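You operate a simulated robot arm through the tools that you are given. There is no shell and no other tool.

Carry out the task below with a simulated two-armed robot. There is one attempt and no reset: what you move stays moved.

TASK
Bed the riser spool against the yellow stop, then brush its rust mark off.
Fine: lay it in the stud cradle and push it up to the stop; rust brush, back where it lay. Set down upright: rust brush. What is to be rubbed or washed off counts as gone when no trace of it is left.

Only the result counts: the job must be done as asked and must still hold three seconds after the hand-in. Knocking over, shifting, dropping, spilling or breaking anything else fails it.

THE ROBOT
Two 7-joint arms with two-finger parallel grippers on one trunk that stands fixed in place. Base frame: the origin is at the foot of the trunk, x ahead of it, y to its left, z up; the work surface is at about z = 880. Units: mm, rad, N and s.
The left shoulder is at [80, 131, 947], the right one opposite. With the tool pointing down near the work surface each hand reaches from about 380 to 840 mm from the base axis, measured 20 degrees to its own side. Payload 1.57 kg a hand.
The tool frame of a hand sits at the grasp point between the pads (the TCP): z along the fingers, y along the line on which they close. The tips reach 30 mm beyond it. Largest opening 110 mm; finger width 24, thickness 12; the body of the gripper, 48 by 112 mm, starts 78 mm behind the TCP.
Orientation is told as [roll, pitch, yaw] about the base's x, y, z axes, in that order, counted from this pose: with the fingers straight down and closing along the base's y, the tool's x points along the base's -x, its y along +y and its z along -z.

THE INTERFACE
- The arms move only by the tool servo_tool. It takes "left_steps", "right_steps" or both (then of equal length, played together; a hand with none holds still); each is a list of rows, each an object (a shift or turn left out is 0, a gripper value left out holds the last) with "translation": the shift along the tool's x, y, z in mm, a list of three; "delta_rot": the turn, a rotation vector about the tool's x, y, z in rad, a list of three; "claw": the closure, from 0 (fully open) to 1 (shut). In form: [{"translation": [tx, ty, tz], "delta_rot": [wx, wy, wz], "claw": claw}, ...]. A call has 1 to 20 rows; each row is the pose to reach, as a shift and turn from the pose commanded when the call began, along the tool's axes at that moment. A row lasts 0.2 s, in which the tool goes at most 50 mm and 0.15 rad; a call with a longer step from one row to the next is refused whole, and so is a gripper value outside its range. Where a pose cannot be reached the arm comes as near as it can. A force on the tool above 40 N (or 10 N above the force at the start of the call, whichever is more), or a blocked arm, ends the call early, and 0.2 s more pass. The fingers move at their own pace (about 108 mm/s each) and stop on an object; they squeeze with about 22 N. The grip force told is the motor's: it shows also when the fingers shut on nothing. Time passes only in rows, and 0.2 s behind the last, so rows that repeat a pose let the fingers close. The reply holds the time, the measured pose of the TCP, the force on the tool along the base axes, the opening and the grip force, in the units named above and with some noise, with the torque about the TCP (base axes, N m) and any sound that the robot's microphone picked up.
- Cameras (640 x 400 px; columns grow to the right, rows downward): "scene" is now at [-56.1, 40.7, 1442.8]; the picture's right is [0.44, -0.90, 0.00], its down [-0.43, -0.21, -0.88] and it looks along [0.79, 0.38, -0.47] (base axes); focal length 327 px, centre (320, 200). "left" rides on the left gripper at [70, -16, -141] in its tool frame; the picture's right is [0.23, 0.97, 0.00], its down [-0.85, 0.20, -0.48] and it looks along [-0.47, 0.11, 0.88] (tool axes); focal length 222 px, centre (320, 200). "right" rides on the right gripper at [70, 16, -141] in its tool frame; the picture's right is [-0.23, 0.97, 0.00], its down [-0.86, -0.20, -0.48] and it looks along [-0.47, -0.11, 0.88] (tool axes); focal length 222 px, centre (320, 200). There is no depth. A picture from a camera that has moved, and an enlarged one, comes with that camera's place and axes in the base frame and with its lens. The place of the scene camera against the robot may be out by one fixed shift of up to 18 mm in any direction.
- snapshot(camera): a new picture of that camera. The clock stands still meanwhile.
- head_to(pan, tilt): turns the head with the scene camera to pan (to the left, within 1.902 rad either way) and tilt (down, from -0.506 to 1.204), counted from straight ahead of the robot. It gives what a move gives.
- inspect(camera, box): a new picture of the part [left, top, right, bottom] of that camera's present view, enlarged. The clock stands still meanwhile.
- hand_in(): hands the job in; it is judged then, once.

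Places have to be worked out from the pictures, the camera data and where the tool is seen. Open the grippers and draw the arms clear of the work before you hand the job in, unless the task says otherwise.

The tools are called after "Request:" as name(argument=value, ...) on one line, values as JSON. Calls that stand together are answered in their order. servo_tool: Moves the arms, as the interface text tells. Its arguments: {"type":"object","properties":{"left_steps":{"type":"array","items":{"type":"object","properties":{"translation":{"type":"array","items":{"type":"number"}},"delta_rot":{"type":"array","items":{"type":"number"}},"claw":{"type":"number"}}}},"right_steps":{"type":"array","items":{"type":"object","properties":{"translation":{"type":"array","items":{"type":"number"}},"delta_rot":{"type":"array","items":{"type":"number"}},"claw":{"type":"number"}}}}},"required":[]} The other tools are called the same way: head_to (pan, tilt) turns the head that bears the scene camera; snapshot (camera) takes a picture; inspect (camera, box) takes an enlarged picture of a part of a camera's view; hand_in () hands the job in.

At the start:

```text
time_s: 0.0
left_ee_pos: [427.1, 361.6, 1241.9]
left_tool_rot: [0.0, -0.001, 0.001]
left_ft_force: [0.3, -0.4, 0.5]
left_moment: [-0.01, 0.05, -0.02]
left_opening: 110.3
left_finger_force: 0.1
right_ee_pos: [564.0, 0.4, 1209.9]
right_tool_rot: [0.0, 0.0, -0.001]
right_ft_force: [0.1, -0.4, 0.2]
right_moment: [0.0, 0.04, 0.01]
right_opening: 110.1
right_finger_force: 0.1
head pan, tilt: [0.45, 0.492]
```

scene: 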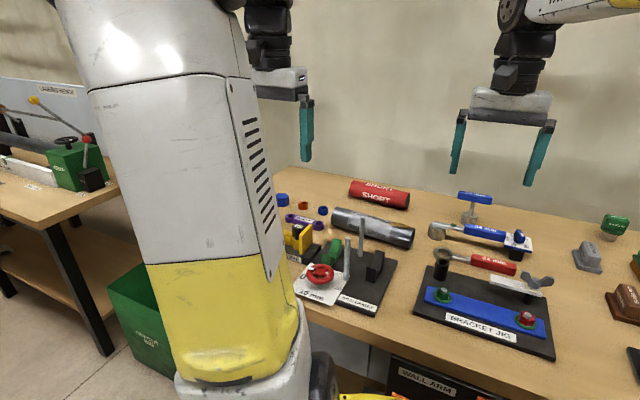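
right: 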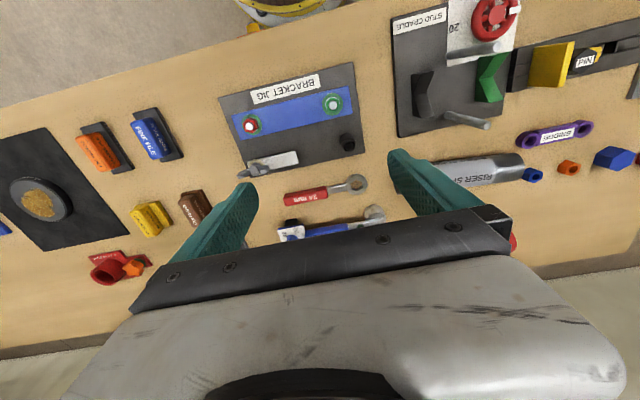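
left: 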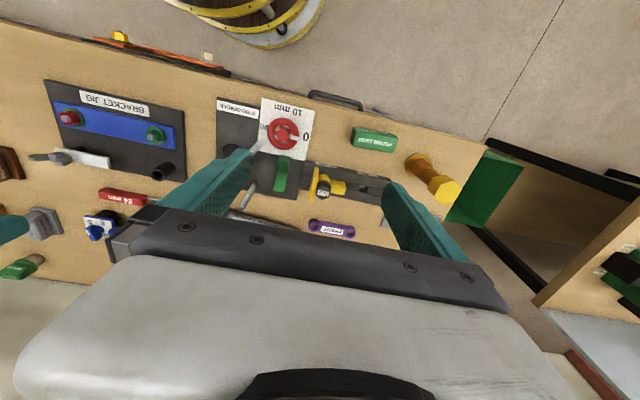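

I begin by looking more closely at the work area: the spool, the cradle, the stop and the rust brush.

Request:
inspect(camera="scene", box=[260, 160, 440, 330])

Request:
inspect(camera="left", box=[200, 80, 480, 255])

Request:
inspect(camera="right", box=[380, 0, 640, 200])

```text
2.35 times, centred on (350, 245) of scene
camera zoom: at [-56.1, 40.7, 1442.8], right [0.44, -0.9, 0.0], down [-0.43, -0.21, -0.88], along [0.79, 0.38, -0.47], focal length 770 px, centre (249, 94)
```

zoom: 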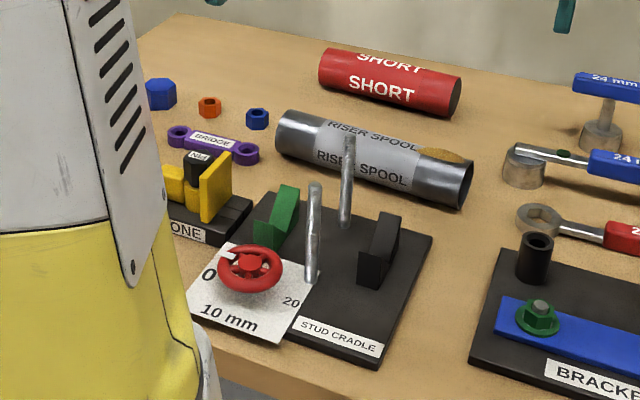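

```text
2.29 times, centred on (340, 168) of left
camera zoom: at [356.9, 344.4, 1382.1], right [-0.23, 0.97, 0.0], down [0.85, 0.2, 0.48], along [0.47, 0.11, -0.88], focal length 508 px, centre (274, 274)
```

zoom: 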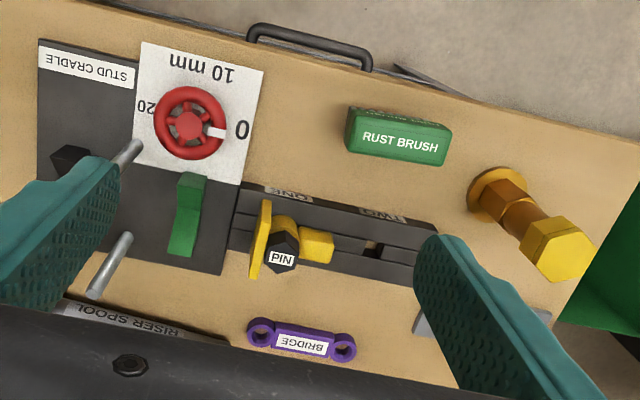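

```text
2.00 times, centred on (510, 100) of right
camera zoom: at [494.2, 17.5, 1351.9], right [0.23, 0.97, 0.0], down [0.86, -0.2, 0.48], along [0.47, -0.11, -0.88], focal length 444 px, centre (-60, 400)
```

zoom: 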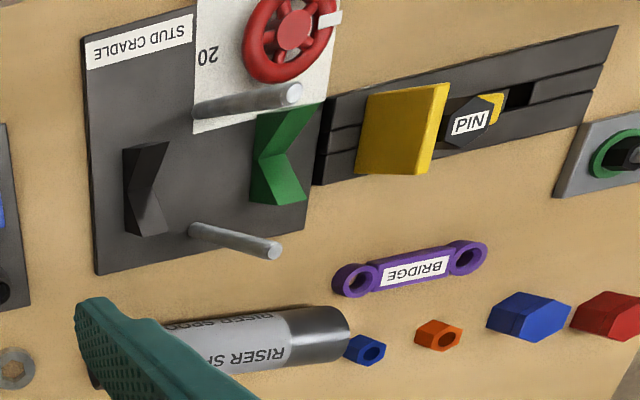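

The spool lies behind the cradle plate, roughly parallel to y, and the brush is at about (443, 483). I move the right arm aside and bring the left camera above the cradle to see the spool and cradle from above.

Request:
servo_tool(left_steps=[{"translation": [-45, -20, 0]}, {"translation": [-90, -40, 0]}, {"translation": [-133, -61, 0]}, {"translation": [-133, -61, 0]}], right_steps=[{"translation": [0, -45, 0]}, {"translation": [0, -90, 0]}, {"translation": [0, -135, 0]}, {"translation": [0, -180, 0]}])

Request:
snapshot(camera="left")

Request:
snapshot(camera="scene")

```text
time_s: 1.0
left_ee_pos: [561.5, 300.9, 1242.8]
left_tool_rot: [-0.001, -0.002, 0.0]
left_ft_force: [0.2, -0.1, 0.1]
left_moment: [-0.02, -0.01, 0.03]
left_opening: 110.2
left_finger_force: 0.0
right_ee_pos: [564.5, -177.8, 1210.4]
right_tool_rot: [0.0, -0.002, 0.001]
right_ft_force: [-0.2, 0.1, -0.2]
right_moment: [-0.03, 0.03, 0.0]
right_opening: 109.8
right_finger_force: 0.1
head pan, tilt: [0.45, 0.492]
```

```text
taken
camera left: at [491.8, 282.2, 1383.7], right [-0.23, 0.97, 0.0], down [0.85, 0.2, 0.48], along [0.47, 0.11, -0.88], focal length 222 px, centre (320, 200)
```

left: 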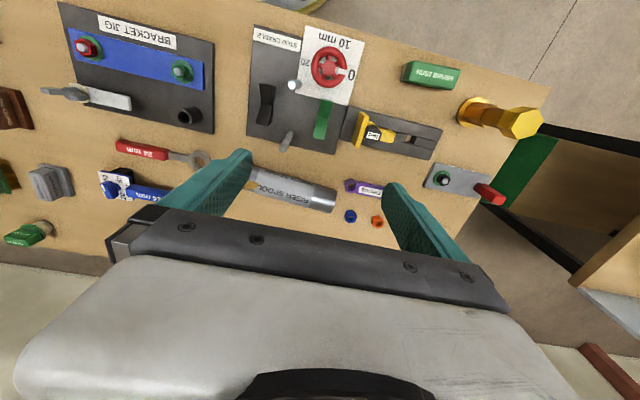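

```text
taken
```

scene: 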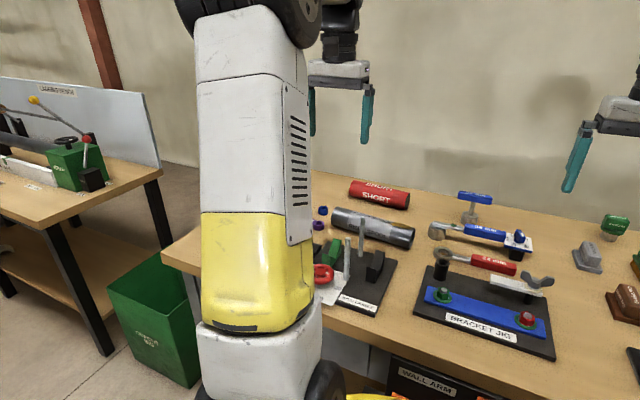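

Now I enlarge the left camera's view of the cradle and the spool.

Request:
inspect(camera="left", box=[240, 20, 440, 145])

Request:
inspect(camera="left", box=[230, 130, 400, 236])

Request:
inspect(camera="scene", box=[310, 190, 430, 265])

Request:
inspect(camera="scene", box=[310, 230, 430, 325])

```text
3.20 times, centred on (340, 82) of left
camera zoom: at [491.8, 282.2, 1383.7], right [-0.23, 0.97, 0.0], down [0.85, 0.2, 0.48], along [0.47, 0.11, -0.88], focal length 711 px, centre (256, 576)
```

zoom: 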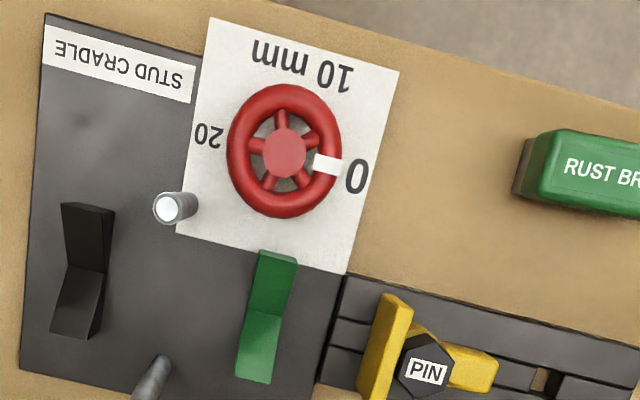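

```text
3.76 times, centred on (315, 183) of left
camera zoom: at [491.8, 282.2, 1383.7], right [-0.23, 0.97, 0.0], down [0.85, 0.2, 0.48], along [0.47, 0.11, -0.88], focal length 836 px, centre (339, 264)
```

zoom: 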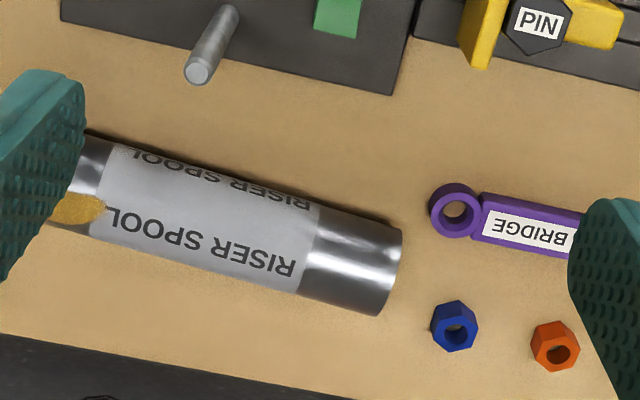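

```text
5.33 times, centred on (370, 228) of scene
camera zoom: at [-56.0, 40.9, 1442.8], right [0.44, -0.9, 0.0], down [-0.43, -0.21, -0.88], along [0.79, 0.38, -0.47], focal length 1746 px, centre (53, 53)
```

zoom: 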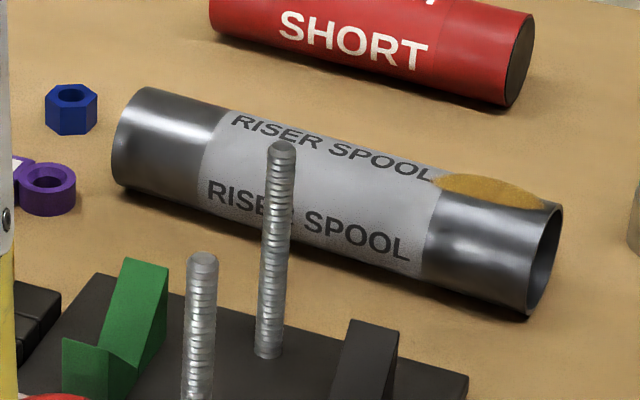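

```text
4.21 times, centred on (370, 278) of scene
camera zoom: at [-56.0, 40.9, 1442.8], right [0.44, -0.9, 0.0], down [-0.43, -0.21, -0.88], along [0.79, 0.38, -0.47], focal length 1378 px, centre (110, -126)
```

zoom: 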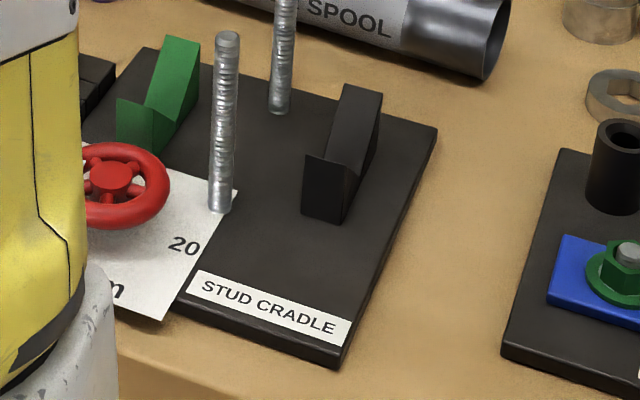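

The V blocks sit at about y≈194 and y≈303 with their groove at x≈560. The studs are at about (511, 246) and (615, 246), and the stop face is at about y≈365. I turn the left gripper 90° and move it above the spool to measure the spool and its mark.

Request:
servo_tool(left_steps=[{"translation": [-17, -4, 4], "delta_rot": [0, 0, -0.143]}, {"translation": [-34, -8, 8], "delta_rot": [0, 0, -0.286]}, {"translation": [-51, -12, 12], "delta_rot": [0, 0, -0.428]}, {"translation": [-68, -16, 16], "delta_rot": [0, 0, -0.571]}, {"translation": [-85, -20, 20], "delta_rot": [0, 0, -0.714]}, {"translation": [-102, -25, 24], "delta_rot": [0, 0, -0.857]}, {"translation": [-119, -30, 28], "delta_rot": [0, 0, -1.0]}, {"translation": [-136, -35, 32], "delta_rot": [0, 0, -1.142]}, {"translation": [-153, -40, 36], "delta_rot": [0, 0, -1.285]}, {"translation": [-170, -44, 40], "delta_rot": [0, 0, -1.428]}, {"translation": [-180, -46, 43], "delta_rot": [0, 0, -1.5708]}, {"translation": [-180, -46, 43], "delta_rot": [0, 0, -1.5708]}])

Request:
snapshot(camera="left")

Request:
snapshot(camera="scene")

```text
time_s: 3.6
left_ee_pos: [734.1, 255.6, 1191.6]
left_tool_rot: [0.002, 0.001, 1.573]
left_ft_force: [0.4, 0.1, 0.1]
left_moment: [-0.04, -0.04, 0.01]
left_opening: 109.8
left_finger_force: 0.0
left hand out of reach, approached as far as the arm can: row 11, 12
right_ee_pos: [563.8, -177.8, 1210.1]
right_tool_rot: [-0.001, 0.0, 0.002]
right_ft_force: [-0.1, 0.0, -0.2]
right_moment: [-0.02, 0.01, -0.01]
right_opening: 110.1
right_finger_force: 0.0
head pan, tilt: [0.45, 0.492]
```

```text
taken
camera left: at [750.2, 184.3, 1332.0], right [-0.97, -0.23, 0.0], down [-0.2, 0.85, 0.48], along [-0.11, 0.47, -0.88], focal length 222 px, centre (320, 200)
```

left: 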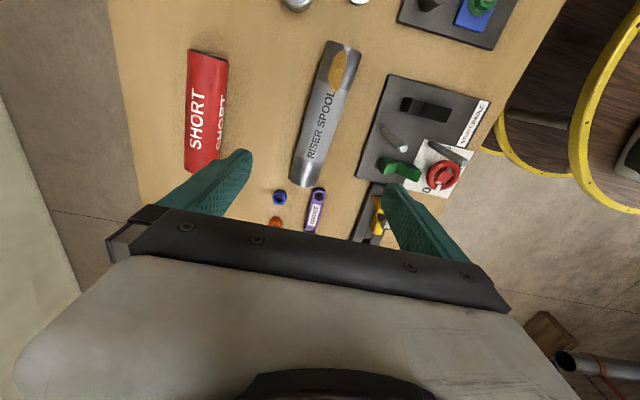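

```text
taken
```

scene: 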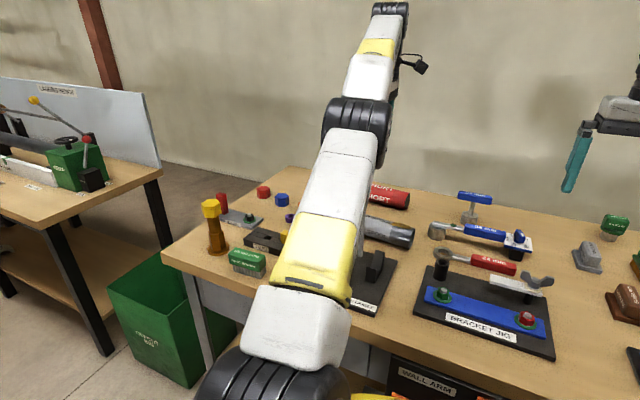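

The view is clear; I enlarge the spool, then the cradle and stop.

Request:
inspect(camera="left", box=[260, 30, 400, 210])

Request:
inspect(camera="left", box=[340, 60, 500, 250])

Request:
inspect(camera="scene", box=[195, 180, 300, 285])

```text
2.22 times, centred on (330, 120) of left
camera zoom: at [750.2, 184.3, 1332.0], right [-0.97, -0.23, 0.0], down [-0.2, 0.85, 0.48], along [-0.11, 0.47, -0.88], focal length 494 px, centre (298, 378)
```

zoom: 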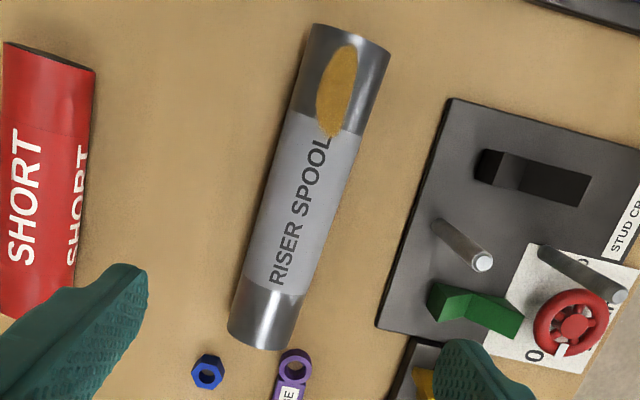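

```text
2.11 times, centred on (420, 155) of left
camera zoom: at [750.2, 184.3, 1332.0], right [-0.97, -0.23, 0.0], down [-0.2, 0.85, 0.48], along [-0.11, 0.47, -0.88], focal length 468 px, centre (110, 295)
```

zoom: 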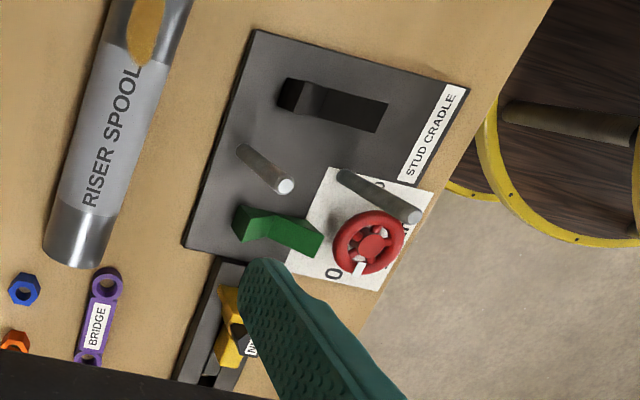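

```text
3.81 times, centred on (248, 232) of scene
camera zoom: at [-56.1, 40.7, 1442.8], right [0.44, -0.9, 0.0], down [-0.43, -0.21, -0.88], along [0.79, 0.38, -0.47], focal length 1247 px, centre (596, 76)
```

zoom: 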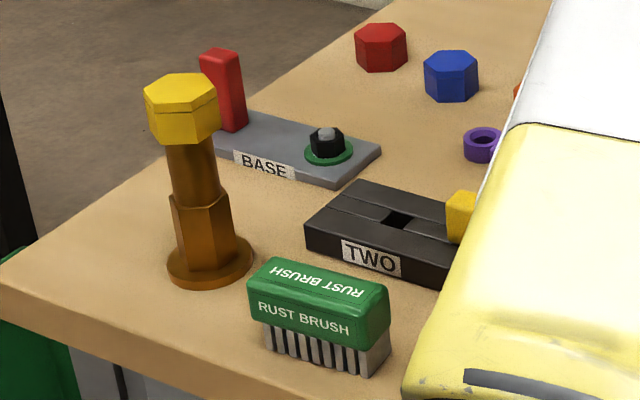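

I zoom in on each end of the spool to fix its pose precisely.

Request:
inspect(camera="left", box=[305, 30, 375, 75])

Request:
inspect(camera="left", box=[280, 150, 350, 195])

Request:
inspect(camera="left", box=[290, 70, 360, 115])

```text
8.89 times, centred on (340, 52) of left
camera zoom: at [750.2, 184.3, 1332.0], right [-0.97, -0.23, 0.0], down [-0.2, 0.85, 0.48], along [-0.11, 0.47, -0.88], focal length 1974 px, centre (142, 1511)
```

zoom: 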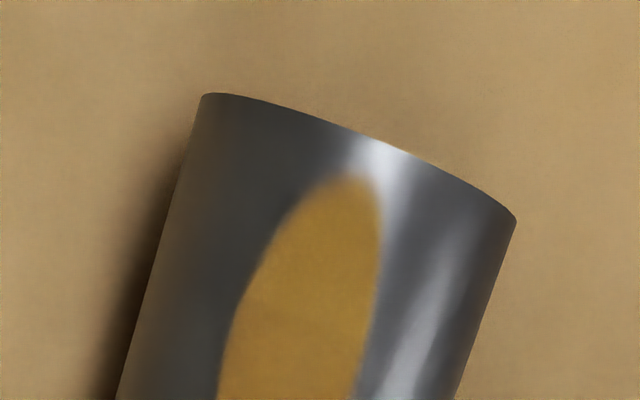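

```text
8.89 times, centred on (315, 172) of left
camera zoom: at [750.2, 184.3, 1332.0], right [-0.97, -0.23, 0.0], down [-0.2, 0.85, 0.48], along [-0.11, 0.47, -0.88], focal length 1974 px, centre (364, 444)
```

zoom: 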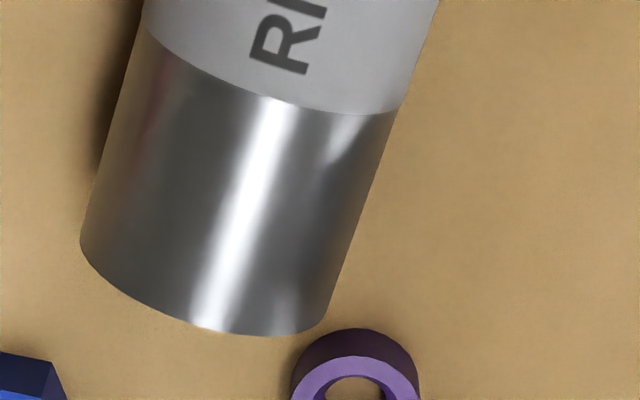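

```text
8.89 times, centred on (325, 92) of left
camera zoom: at [750.2, 184.3, 1332.0], right [-0.97, -0.23, 0.0], down [-0.2, 0.85, 0.48], along [-0.11, 0.47, -0.88], focal length 1974 px, centre (276, 1156)
```

zoom: 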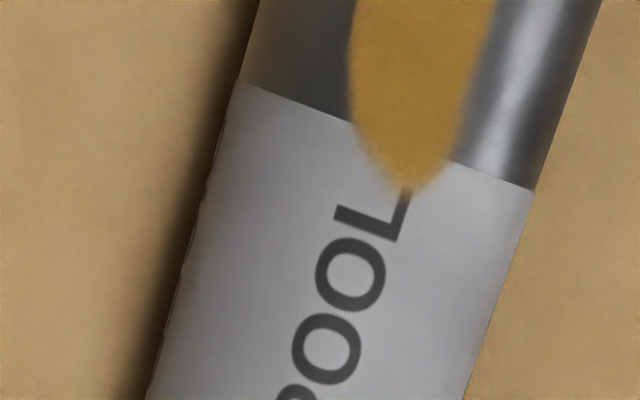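

The spool is about 242 mm long with a radius of about 29.5. Its ends are near (721.6, 134) and (743, 376), its centre is at (732, 255), and it is turned 5° from y. The mark is nearly on top, 6–62 mm from the −y end. I lower the left hand part way with the small yaw correction and check the pose.

Request:
servo_tool(left_steps=[{"translation": [0, 0, 40], "delta_rot": [0, 0, 0.045]}, {"translation": [0, 0, 80], "delta_rot": [0, 0, 0.089]}, {"translation": [0, 0, 120], "delta_rot": [0, 0, 0.089]}, {"translation": [0, 0, 150], "delta_rot": [0, 0, 0.089]}, {"translation": [0, 0, 150], "delta_rot": [0, 0, 0.089]}])

Request:
snapshot(camera="left")

```text
time_s: 4.8
left_ee_pos: [731.6, 257.1, 1042.9]
left_tool_rot: [-0.002, -0.002, 1.481]
left_ft_force: [-0.1, 0.5, 0.0]
left_moment: [0.0, 0.01, 0.03]
left_opening: 110.1
left_finger_force: 0.0
right_ee_pos: [564.3, -177.5, 1210.2]
right_tool_rot: [-0.001, -0.002, 0.001]
right_ft_force: [0.0, 0.4, 0.3]
right_moment: [0.04, -0.02, 0.0]
right_opening: 110.1
right_finger_force: 0.1
head pan, tilt: [0.45, 0.492]
```

```text
taken
camera left: at [742.3, 184.2, 1183.5], right [-0.99, -0.14, 0.0], down [-0.12, 0.87, 0.48], along [-0.07, 0.47, -0.88], focal length 222 px, centre (320, 200)
```

left: 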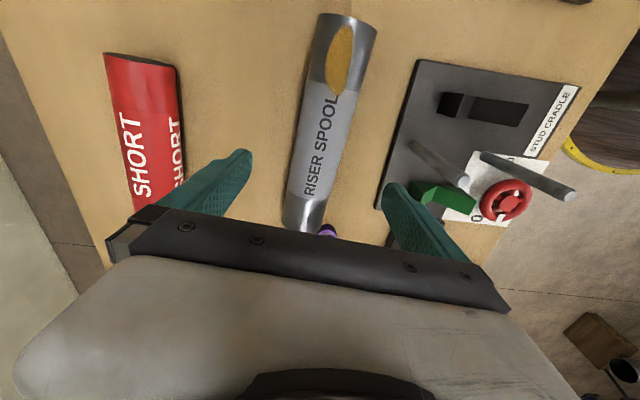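

I check how well the hand is centred over the spool in an enlarged view.

Request:
inspect(camera="left", box=[270, 100, 390, 190])

Request:
inspect(camera="left", box=[270, 0, 390, 90])

```text
4.44 times, centred on (330, 145) of left
camera zoom: at [742.3, 184.2, 1183.5], right [-0.99, -0.14, 0.0], down [-0.12, 0.87, 0.48], along [-0.07, 0.47, -0.88], focal length 987 px, centre (276, 444)
```

zoom: 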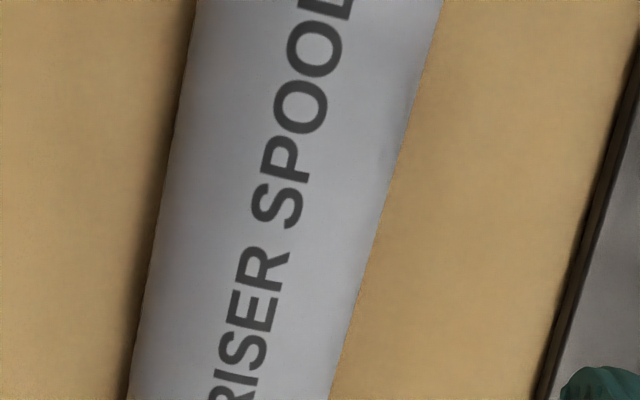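

```text
4.44 times, centred on (330, 45) of left
camera zoom: at [742.3, 184.2, 1183.5], right [-0.99, -0.14, 0.0], down [-0.12, 0.87, 0.48], along [-0.07, 0.47, -0.88], focal length 987 px, centre (276, 889)
```

zoom: 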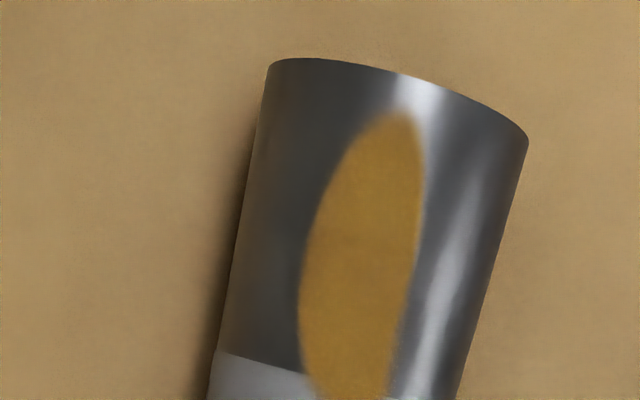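

The hand is within 1.5 mm of the spool's axis and the spool's radius is about 30. I go down to z≈916 with the fingers straddling it.

Request:
servo_tool(left_steps=[{"translation": [0.6, -0.5, 40]}, {"translation": [1.2, -1.0, 80]}, {"translation": [1.9, -1.4, 108]}, {"translation": [1.9, -1.4, 126]}, {"translation": [1.9, -1.4, 126]}])

Request:
snapshot(camera="left")

Request:
snapshot(camera="scene")

```text
time_s: 6.0
left_ee_pos: [733.7, 254.4, 915.5]
left_tool_rot: [0.0, 0.0, 1.483]
left_ft_force: [0.1, -0.6, -0.4]
left_moment: [-0.01, 0.02, 0.01]
left_opening: 110.1
left_finger_force: 0.0
right_ee_pos: [563.4, -178.2, 1211.3]
right_tool_rot: [0.001, 0.0, -0.001]
right_ft_force: [-0.8, -0.1, -0.2]
right_moment: [-0.01, 0.01, 0.0]
right_opening: 110.0
right_finger_force: 0.0
head pan, tilt: [0.45, 0.492]
```

```text
taken
camera left: at [743.5, 181.0, 1056.4], right [-0.99, -0.14, 0.0], down [-0.12, 0.87, 0.48], along [-0.07, 0.47, -0.88], focal length 222 px, centre (320, 200)
```

left: 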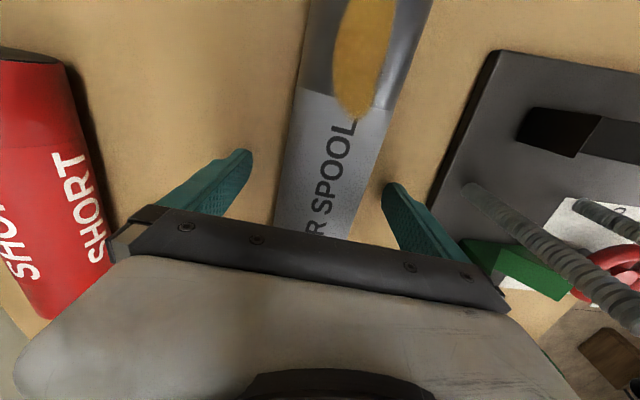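

```text
taken
```

scene: 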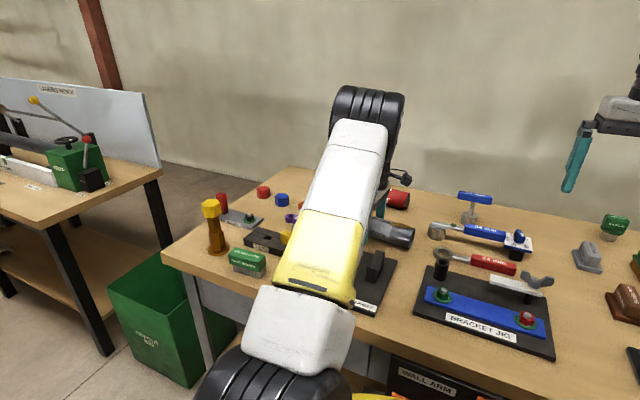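

The fingers straddle the spool's middle. I close the gripper on it.

Request:
servo_tool(left_steps=[{"claw": 0.4}, {"claw": 1}, {"claw": 1}, {"claw": 1}, {"claw": 1}])

```text
time_s: 7.2
left_ee_pos: [733.3, 254.0, 916.6]
left_tool_rot: [0.0, -0.001, 1.481]
left_ft_force: [-3.3, -0.3, -0.2]
left_moment: [0.02, 0.04, 0.04]
left_opening: 57.4
left_finger_force: 22.0
right_ee_pos: [564.3, -178.4, 1210.5]
right_tool_rot: [0.0, 0.001, -0.001]
right_ft_force: [0.2, 0.9, -0.4]
right_moment: [0.0, -0.02, 0.0]
right_opening: 109.8
right_finger_force: 0.0
head pan, tilt: [0.45, 0.492]
```

The grip is firm at 57.4 mm, so the spool's radius is about 28.7. I lift it a little to weigh it and check that it doesn't tilt.

Request:
servo_tool(left_steps=[{"translation": [0, 0, -8]}, {"translation": [0, 0, -18]}, {"translation": [0, 0, -30]}, {"translation": [0, 0, -30]}])

Request:
snapshot(camera="left")

Request:
inspect(camera="scene", box=[340, 170, 440, 260])

```text
time_s: 8.2
left_ee_pos: [735.4, 253.1, 945.7]
left_tool_rot: [0.0, 0.001, 1.481]
left_ft_force: [0.0, 0.4, -5.7]
left_moment: [0.0, 0.01, 0.0]
left_opening: 57.8
left_finger_force: 22.0
right_ee_pos: [565.5, -178.0, 1209.0]
right_tool_rot: [0.0, 0.0, 0.001]
right_ft_force: [-0.2, -0.4, 0.6]
right_moment: [0.01, -0.02, 0.02]
right_opening: 110.2
right_finger_force: 0.1
head pan, tilt: [0.45, 0.492]
```

```text
taken
camera left: at [745.0, 180.8, 1086.3], right [-0.99, -0.14, 0.0], down [-0.12, 0.87, 0.48], along [-0.07, 0.47, -0.88], focal length 222 px, centre (320, 200)
```

left: 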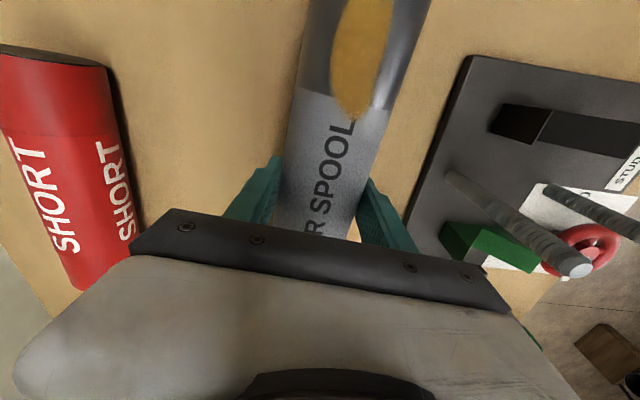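

```text
4.44 times, centred on (390, 215) of scene
camera zoom: at [-55.8, 40.7, 1442.8], right [0.44, -0.9, 0.0], down [-0.43, -0.21, -0.88], along [0.79, 0.38, -0.47], focal length 1455 px, centre (9, 133)
```

zoom: 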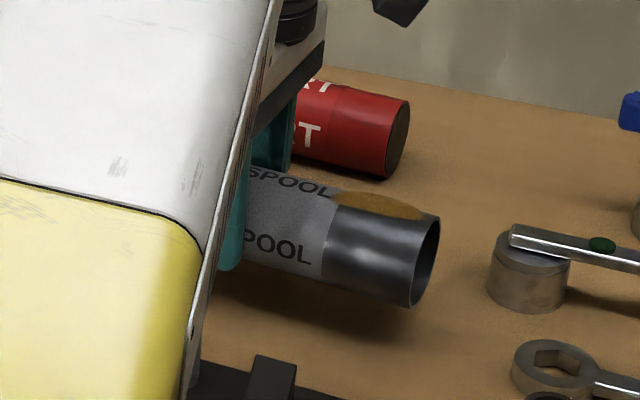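

The spool weighs about 5.7 N and hangs balanced. I lift it clear above the studs, turn it square to y, and carry it over the cradle, with its far end kept well short of the stop.

Request:
servo_tool(left_steps=[{"translation": [0, 0, -35]}, {"translation": [0, 0, -75]}, {"translation": [0, 0, -110]}, {"translation": [0, 0, -130]}, {"translation": [7, 25, -132], "delta_rot": [0, 0, -0.02]}, {"translation": [15, 55, -132], "delta_rot": [0, 0, -0.04]}, {"translation": [25, 85, -132], "delta_rot": [0, 0, -0.06]}, {"translation": [34, 115, -132], "delta_rot": [0, 0, -0.08]}, {"translation": [43, 145, -132], "delta_rot": [0, 0, -0.09]}, {"translation": [51, 165, -132], "delta_rot": [0, 0, -0.09]}, {"translation": [51.6, 171, -132], "delta_rot": [0, 0, -0.09]}, {"translation": [51.6, 171, -132], "delta_rot": [0, 0, -0.09]}])

Request:
snapshot(camera="left")

Request:
snapshot(camera="scene")

Request:
snapshot(camera="right")

```text
time_s: 10.8
left_ee_pos: [558.3, 220.5, 1077.4]
left_tool_rot: [0.001, 0.0, 1.574]
left_ft_force: [0.9, -0.5, -5.1]
left_moment: [-0.04, 0.03, 0.01]
left_opening: 57.3
left_finger_force: 21.9
right_ee_pos: [564.2, -177.3, 1211.8]
right_tool_rot: [0.0, 0.0, 0.0]
right_ft_force: [-0.2, 0.3, 0.0]
right_moment: [-0.02, 0.01, 0.02]
right_opening: 109.8
right_finger_force: 0.1
head pan, tilt: [0.45, 0.492]
```

```text
taken
camera left: at [574.7, 148.1, 1218.0], right [-0.97, -0.23, 0.0], down [-0.2, 0.85, 0.48], along [-0.11, 0.47, -0.88], focal length 222 px, centre (320, 200)
```

left: 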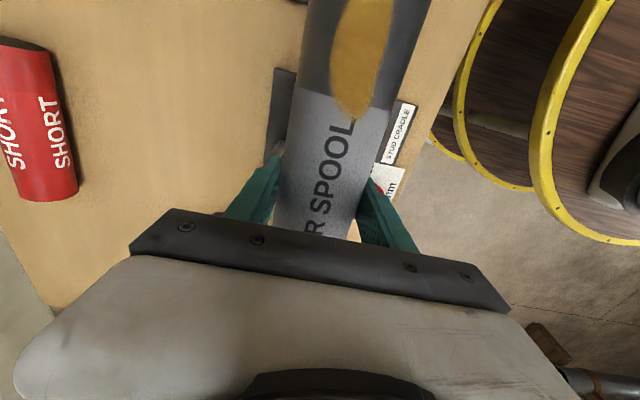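

```text
taken
```

scene: 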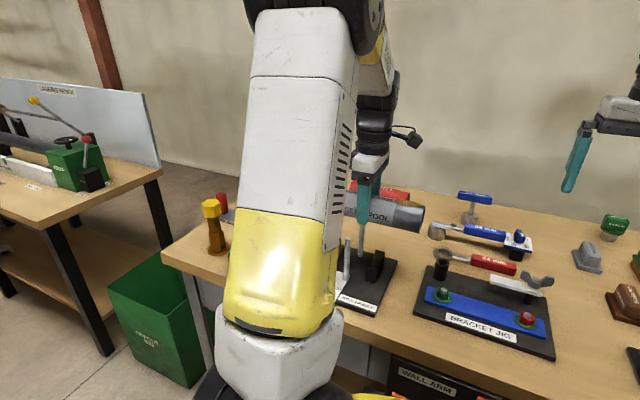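

```text
taken
camera right: at [495.1, -161.4, 1351.6], right [0.23, 0.97, 0.0], down [0.86, -0.2, 0.48], along [0.47, -0.11, -0.88], focal length 222 px, centre (320, 200)
```

right: 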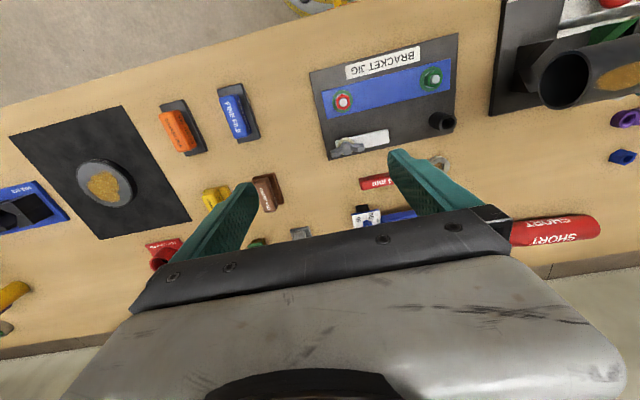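

The left camera is blocked by the spool itself. I bring the right hand nearer, still high and clear, to look at the cradle and the spool from the other side.

Request:
servo_tool(right_steps=[{"translation": [20, 45, -10]}, {"translation": [40, 90, -20]}, {"translation": [60, 135, -30]}, {"translation": [80, 170, -30]}, {"translation": [80, 170, -30]}])

Request:
snapshot(camera="right")

Request:
inspect(camera="scene", box=[320, 190, 440, 320])

```text
refused: row 1 steps farther than a row can; nothing moved
```

```text
taken
camera right: at [495.1, -161.4, 1351.6], right [0.23, 0.97, 0.0], down [0.86, -0.2, 0.48], along [0.47, -0.11, -0.88], focal length 222 px, centre (320, 200)
```

right: 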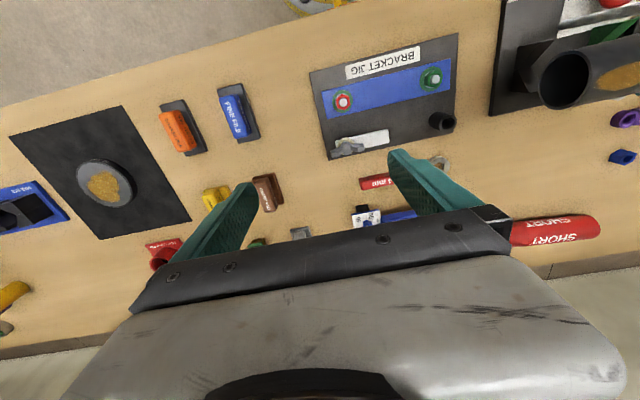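

```text
3.08 times, centred on (380, 255) of scene
camera zoom: at [-56.0, 40.7, 1442.8], right [0.44, -0.9, 0.0], down [-0.43, -0.21, -0.88], along [0.79, 0.38, -0.47], focal length 1007 px, centre (135, 31)
```

zoom: 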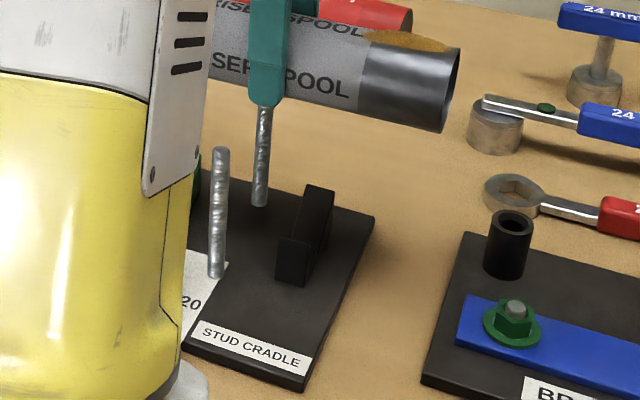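

The step was just over the limit; I repeat it with shorter rows.

Request:
servo_tool(right_steps=[{"translation": [15, 40, -8]}, {"translation": [30, 80, -16]}, {"translation": [45, 120, -24]}, {"translation": [60, 160, -30]}, {"translation": [70, 190, -30]}, {"translation": [70, 190, -30]}])

Request:
snapshot(camera="right")

```text
time_s: 12.2
left_ee_pos: [559.7, 220.7, 1077.5]
left_tool_rot: [-0.001, 0.0, 1.573]
left_ft_force: [-0.4, 0.2, -4.5]
left_moment: [-0.01, -0.01, 0.01]
left_opening: 57.3
left_finger_force: 22.4
right_ee_pos: [494.1, 12.9, 1240.1]
right_tool_rot: [0.0, 0.0, 0.001]
right_ft_force: [0.1, -0.3, 0.3]
right_moment: [0.02, 0.0, 0.01]
right_opening: 110.0
right_finger_force: 0.0
head pan, tilt: [0.45, 0.492]
```

```text
taken
camera right: at [424.9, 30.2, 1381.0], right [0.23, 0.97, 0.0], down [0.86, -0.2, 0.48], along [0.47, -0.11, -0.88], focal length 222 px, centre (320, 200)
```

right: 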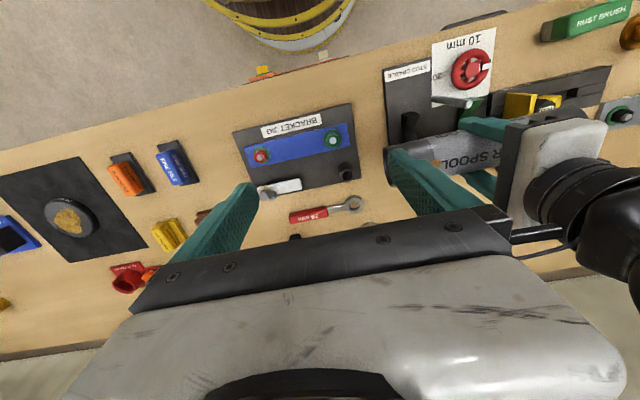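

I enlarge the cradle area in the right camera.

Request:
inspect(camera="right", box=[370, 40, 530, 150])

Request:
inspect(camera="right", box=[480, 40, 640, 140])

```text
3.64 times, centred on (450, 95) of right
camera zoom: at [424.9, 30.2, 1381.0], right [0.23, 0.97, 0.0], down [0.86, -0.2, 0.48], along [0.47, -0.11, -0.88], focal length 808 px, centre (-153, 582)
```

zoom: 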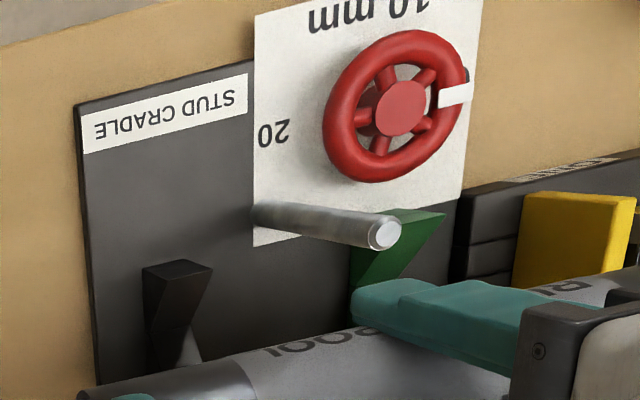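

```text
4.00 times, centred on (560, 90) of right
camera zoom: at [424.9, 30.2, 1381.0], right [0.23, 0.97, 0.0], down [0.86, -0.2, 0.48], along [0.47, -0.11, -0.88], focal length 888 px, centre (-640, 640)
```

zoom: 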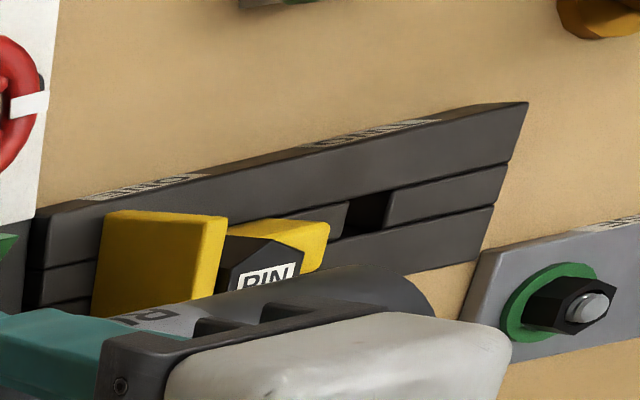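

I want the V block's shape and height more exactly, so I enlarge it in the scene and right cameras.

Request:
inspect(camera="scene", box=[360, 240, 410, 290])

Request:
inspect(camera="right", box=[385, 95, 450, 155])

```text
8.00 times, centred on (385, 265) of scene
camera zoom: at [-56.0, 40.7, 1442.8], right [0.44, -0.9, 0.0], down [-0.43, -0.21, -0.88], along [0.79, 0.38, -0.47], focal length 2619 px, centre (-200, -320)
```

zoom: 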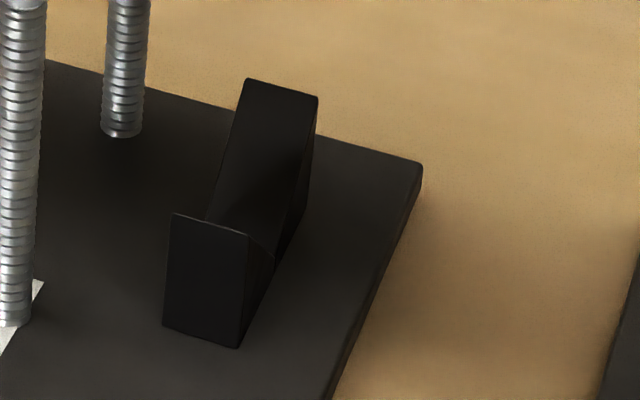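

```text
6.67 times, centred on (418, 125) of right
camera zoom: at [424.9, 30.2, 1381.0], right [0.23, 0.97, 0.0], down [0.86, -0.2, 0.48], along [0.47, -0.11, -0.88], focal length 1481 px, centre (-330, 700)
```

zoom: 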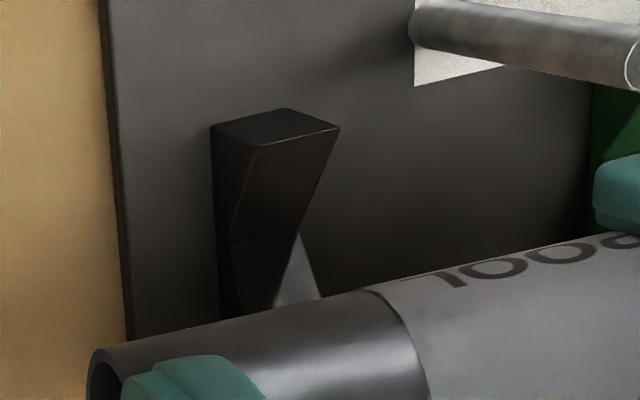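

The V block's crest is at z≈933 and its valley at about (560, –, 902), and the block spans y 179–202. The finger gap between V block and stud is therefore y 202–237, with its centre at 220. I lower the spool to z≈966, above contact, and check.

Request:
servo_tool(left_steps=[{"translation": [0, -0.5, 25]}, {"translation": [0, -1, 50]}, {"translation": [0.3, -1.2, 75]}, {"translation": [0.5, -1.2, 95]}, {"translation": [0.5, -1.2, 110]}, {"translation": [0.5, -1.2, 110]}])

Request:
snapshot(camera="right")

Request:
inspect(camera="right", box=[370, 40, 530, 150])

Request:
inspect(camera="scene", box=[330, 200, 430, 300])

```text
time_s: 13.6
left_ee_pos: [563.1, 217.1, 967.8]
left_tool_rot: [-0.001, 0.001, 1.574]
left_ft_force: [0.2, -0.9, -6.7]
left_moment: [0.0, 0.0, -0.02]
left_opening: 57.6
left_finger_force: 21.6
right_ee_pos: [494.5, 13.4, 1238.8]
right_tool_rot: [0.0, 0.001, 0.001]
right_ft_force: [-0.1, 0.8, 0.6]
right_moment: [-0.01, 0.02, 0.02]
right_opening: 110.0
right_finger_force: 0.0
head pan, tilt: [0.45, 0.492]
```

```text
taken
camera right: at [425.0, 29.8, 1381.0], right [0.23, 0.97, 0.0], down [0.86, -0.2, 0.48], along [0.47, -0.11, -0.88], focal length 222 px, centre (320, 200)
```

right: 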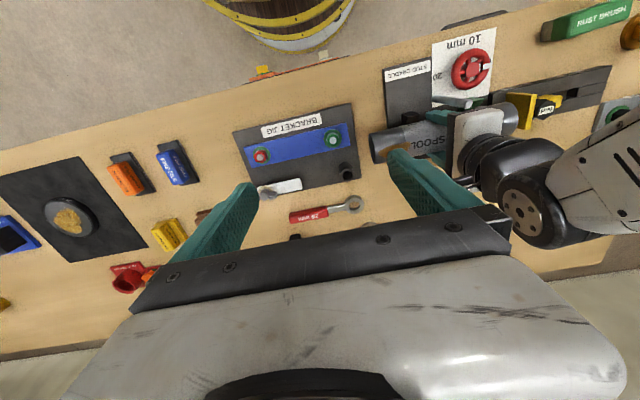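

```text
3.64 times, centred on (450, 95) of right
camera zoom: at [425.0, 29.8, 1381.0], right [0.23, 0.97, 0.0], down [0.86, -0.2, 0.48], along [0.47, -0.11, -0.88], focal length 808 px, centre (-153, 582)
```

zoom: 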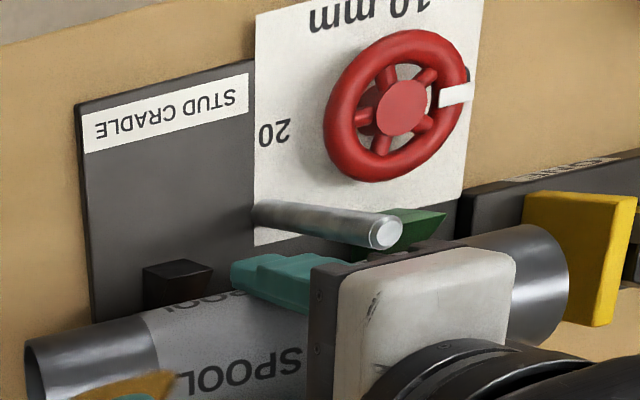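

```text
4.00 times, centred on (380, 250) of scene
camera zoom: at [-55.9, 40.7, 1442.8], right [0.44, -0.9, 0.0], down [-0.43, -0.21, -0.88], along [0.79, 0.38, -0.47], focal length 1310 px, centre (80, 0)
```

zoom: 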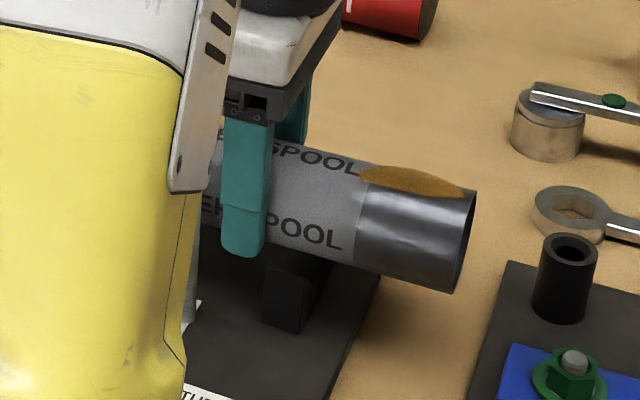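

The spool hovers just above the V blocks with a gap before the stop. The reading shows some noise, so I hold still to re-read it.

Request:
servo_tool(left_steps=[{"translation": [0, 0, 0]}])

Request:
servo_tool(left_steps=[{"translation": [0, 0, 0]}])

Request:
servo_tool(left_steps=[{"translation": [0, 0, 0]}])

```text
time_s: 14.0
left_ee_pos: [561.6, 217.4, 968.9]
left_tool_rot: [0.0, -0.001, 1.573]
left_ft_force: [-0.1, 0.2, -6.4]
left_moment: [-0.03, -0.01, -0.01]
left_opening: 57.4
left_finger_force: 21.7
right_ee_pos: [494.3, 13.0, 1240.3]
right_tool_rot: [0.001, 0.0, 0.001]
right_ft_force: [0.7, -0.1, -0.6]
right_moment: [-0.03, 0.0, -0.04]
right_opening: 110.1
right_finger_force: 0.1
head pan, tilt: [0.45, 0.492]
```

```text
time_s: 14.4
left_ee_pos: [562.7, 218.1, 966.9]
left_tool_rot: [0.0, 0.001, 1.574]
left_ft_force: [0.3, -0.5, -5.9]
left_moment: [-0.01, -0.02, -0.01]
left_opening: 57.7
left_finger_force: 22.1
right_ee_pos: [494.4, 12.8, 1240.3]
right_tool_rot: [0.0, 0.0, -0.001]
right_ft_force: [0.8, -0.1, -0.2]
right_moment: [-0.01, -0.04, -0.01]
right_opening: 110.0
right_finger_force: 0.0
head pan, tilt: [0.45, 0.492]
```

```text
time_s: 14.8
left_ee_pos: [562.4, 217.7, 968.0]
left_tool_rot: [0.0, -0.001, 1.572]
left_ft_force: [0.4, 0.2, -5.8]
left_moment: [-0.01, -0.02, -0.01]
left_opening: 57.6
left_finger_force: 21.7
right_ee_pos: [495.3, 13.1, 1240.2]
right_tool_rot: [-0.001, 0.0, 0.001]
right_ft_force: [0.0, -0.4, 0.3]
right_moment: [-0.04, 0.0, 0.0]
right_opening: 110.0
right_finger_force: 0.1
head pan, tilt: [0.45, 0.492]
```

Averaged, the hand is at (562.2, 217.7, 968). I correct by about (−1.5, +2.3) and lower to z≈957.

Request:
servo_tool(left_steps=[{"translation": [-2.3, 1.5, 0]}, {"translation": [-2.3, 1.5, 6]}, {"translation": [-2.3, 1.5, 11]}, {"translation": [-2.3, 1.5, 11]}])

Request:
servo_tool(left_steps=[{"translation": [0, 0, 0]}])

```text
time_s: 15.8
left_ee_pos: [560.3, 219.3, 957.4]
left_tool_rot: [0.001, 0.001, 1.572]
left_ft_force: [-0.4, -0.9, -6.3]
left_moment: [-0.05, -0.01, 0.02]
left_opening: 57.7
left_finger_force: 21.9
right_ee_pos: [494.8, 12.6, 1239.8]
right_tool_rot: [0.002, -0.001, 0.0]
right_ft_force: [-0.2, 0.5, 0.4]
right_moment: [0.0, 0.02, -0.01]
right_opening: 109.6
right_finger_force: 0.1
head pan, tilt: [0.45, 0.492]
```

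```text
time_s: 16.2
left_ee_pos: [559.9, 219.0, 956.4]
left_tool_rot: [0.0, 0.0, 1.571]
left_ft_force: [0.1, 0.3, -5.4]
left_moment: [0.02, -0.02, -0.03]
left_opening: 57.4
left_finger_force: 21.9
right_ee_pos: [494.9, 13.1, 1239.0]
right_tool_rot: [0.001, 0.0, -0.001]
right_ft_force: [0.5, 0.0, 0.2]
right_moment: [-0.01, 0.0, -0.01]
right_opening: 109.7
right_finger_force: 0.0
head pan, tilt: [0.45, 0.492]
```

The force still reads just the weight, so there is no contact yet. I go down slowly, 2 mm at a time.

Request:
servo_tool(left_steps=[{"translation": [0, 0, 1.5]}, {"translation": [0, 0, 3]}, {"translation": [0, 0, 3]}])

Request:
servo_tool(left_steps=[{"translation": [0, 0, 1.5]}, {"translation": [0, 0, 3]}, {"translation": [0, 0, 3]}])

```text
time_s: 17.0
left_ee_pos: [561.2, 219.4, 953.3]
left_tool_rot: [0.0, -0.001, 1.573]
left_ft_force: [-0.1, 0.2, -5.4]
left_moment: [-0.04, 0.0, -0.01]
left_opening: 57.5
left_finger_force: 21.7
right_ee_pos: [494.1, 13.9, 1239.9]
right_tool_rot: [0.001, 0.0, 0.0]
right_ft_force: [0.0, 0.3, -0.3]
right_moment: [0.02, -0.01, -0.01]
right_opening: 110.0
right_finger_force: 0.0
head pan, tilt: [0.45, 0.492]
```

```text
time_s: 17.8
left_ee_pos: [559.9, 218.4, 950.1]
left_tool_rot: [0.0, 0.002, 1.573]
left_ft_force: [-0.8, 0.3, -5.4]
left_moment: [0.0, -0.01, 0.01]
left_opening: 57.5
left_finger_force: 22.2
right_ee_pos: [494.0, 13.7, 1238.9]
right_tool_rot: [0.0, 0.0, 0.001]
right_ft_force: [0.5, -0.4, -0.4]
right_moment: [-0.01, 0.02, -0.02]
right_opening: 110.2
right_finger_force: 0.1
head pan, tilt: [0.45, 0.492]
```

Still no contact at z≈950. I keep going down in small steps.

Request:
servo_tool(left_steps=[{"translation": [0, 0, 1]}, {"translation": [0, 0, 2]}, {"translation": [0, 0, 2]}])

Request:
servo_tool(left_steps=[{"translation": [0, 0, 1]}, {"translation": [0, 0, 2]}, {"translation": [0, 0, 2]}])

Request:
inspect(camera="scene", box=[330, 200, 430, 300])

Request:
inspect(camera="right", box=[370, 40, 530, 150])

```text
time_s: 18.6
left_ee_pos: [560.1, 218.7, 949.4]
left_tool_rot: [0.001, -0.001, 1.572]
left_ft_force: [-1.7, 0.1, -3.0]
left_moment: [-0.17, -0.05, -0.06]
left_opening: 57.6
left_finger_force: 22.0
right_ee_pos: [493.7, 13.6, 1239.3]
right_tool_rot: [0.0, 0.0, -0.001]
right_ft_force: [0.1, 0.0, -1.2]
right_moment: [0.01, -0.01, 0.05]
right_opening: 110.0
right_finger_force: 0.0
head pan, tilt: [0.45, 0.492]
```

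```text
time_s: 19.4
left_ee_pos: [559.2, 219.3, 948.0]
left_tool_rot: [-0.001, 0.002, 1.571]
left_ft_force: [-5.7, -0.3, 17.4]
left_moment: [-0.15, 0.18, -0.38]
left_opening: 57.7
left_finger_force: 22.2
right_ee_pos: [494.3, 11.7, 1240.7]
right_tool_rot: [-0.001, 0.0, 0.001]
right_ft_force: [0.2, -0.3, 0.0]
right_moment: [0.0, -0.01, -0.01]
right_opening: 109.9
right_finger_force: 0.1
head pan, tilt: [0.45, 0.492]
```

```text
4.00 times, centred on (380, 250) of scene
camera zoom: at [-56.9, 40.5, 1442.8], right [0.44, -0.9, 0.0], down [-0.43, -0.21, -0.88], along [0.79, 0.38, -0.47], focal length 1310 px, centre (80, 0)
```

zoom: 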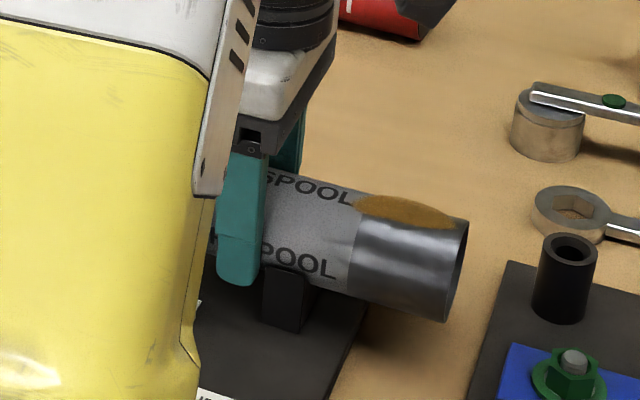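

```text
3.64 times, centred on (450, 95) of right
camera zoom: at [424.1, 29.6, 1381.3], right [0.23, 0.97, 0.0], down [0.86, -0.2, 0.48], along [0.47, -0.11, -0.88], focal length 808 px, centre (-153, 582)
```

zoom: 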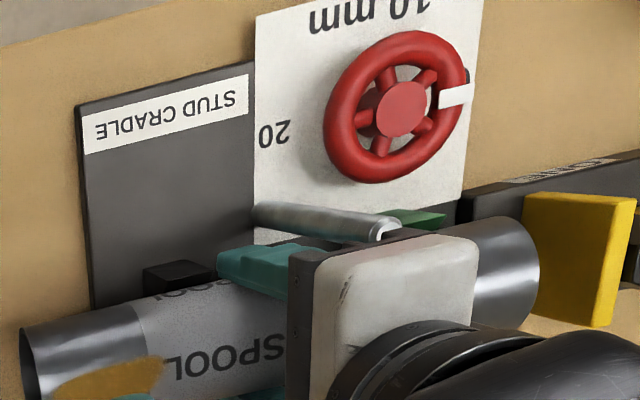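

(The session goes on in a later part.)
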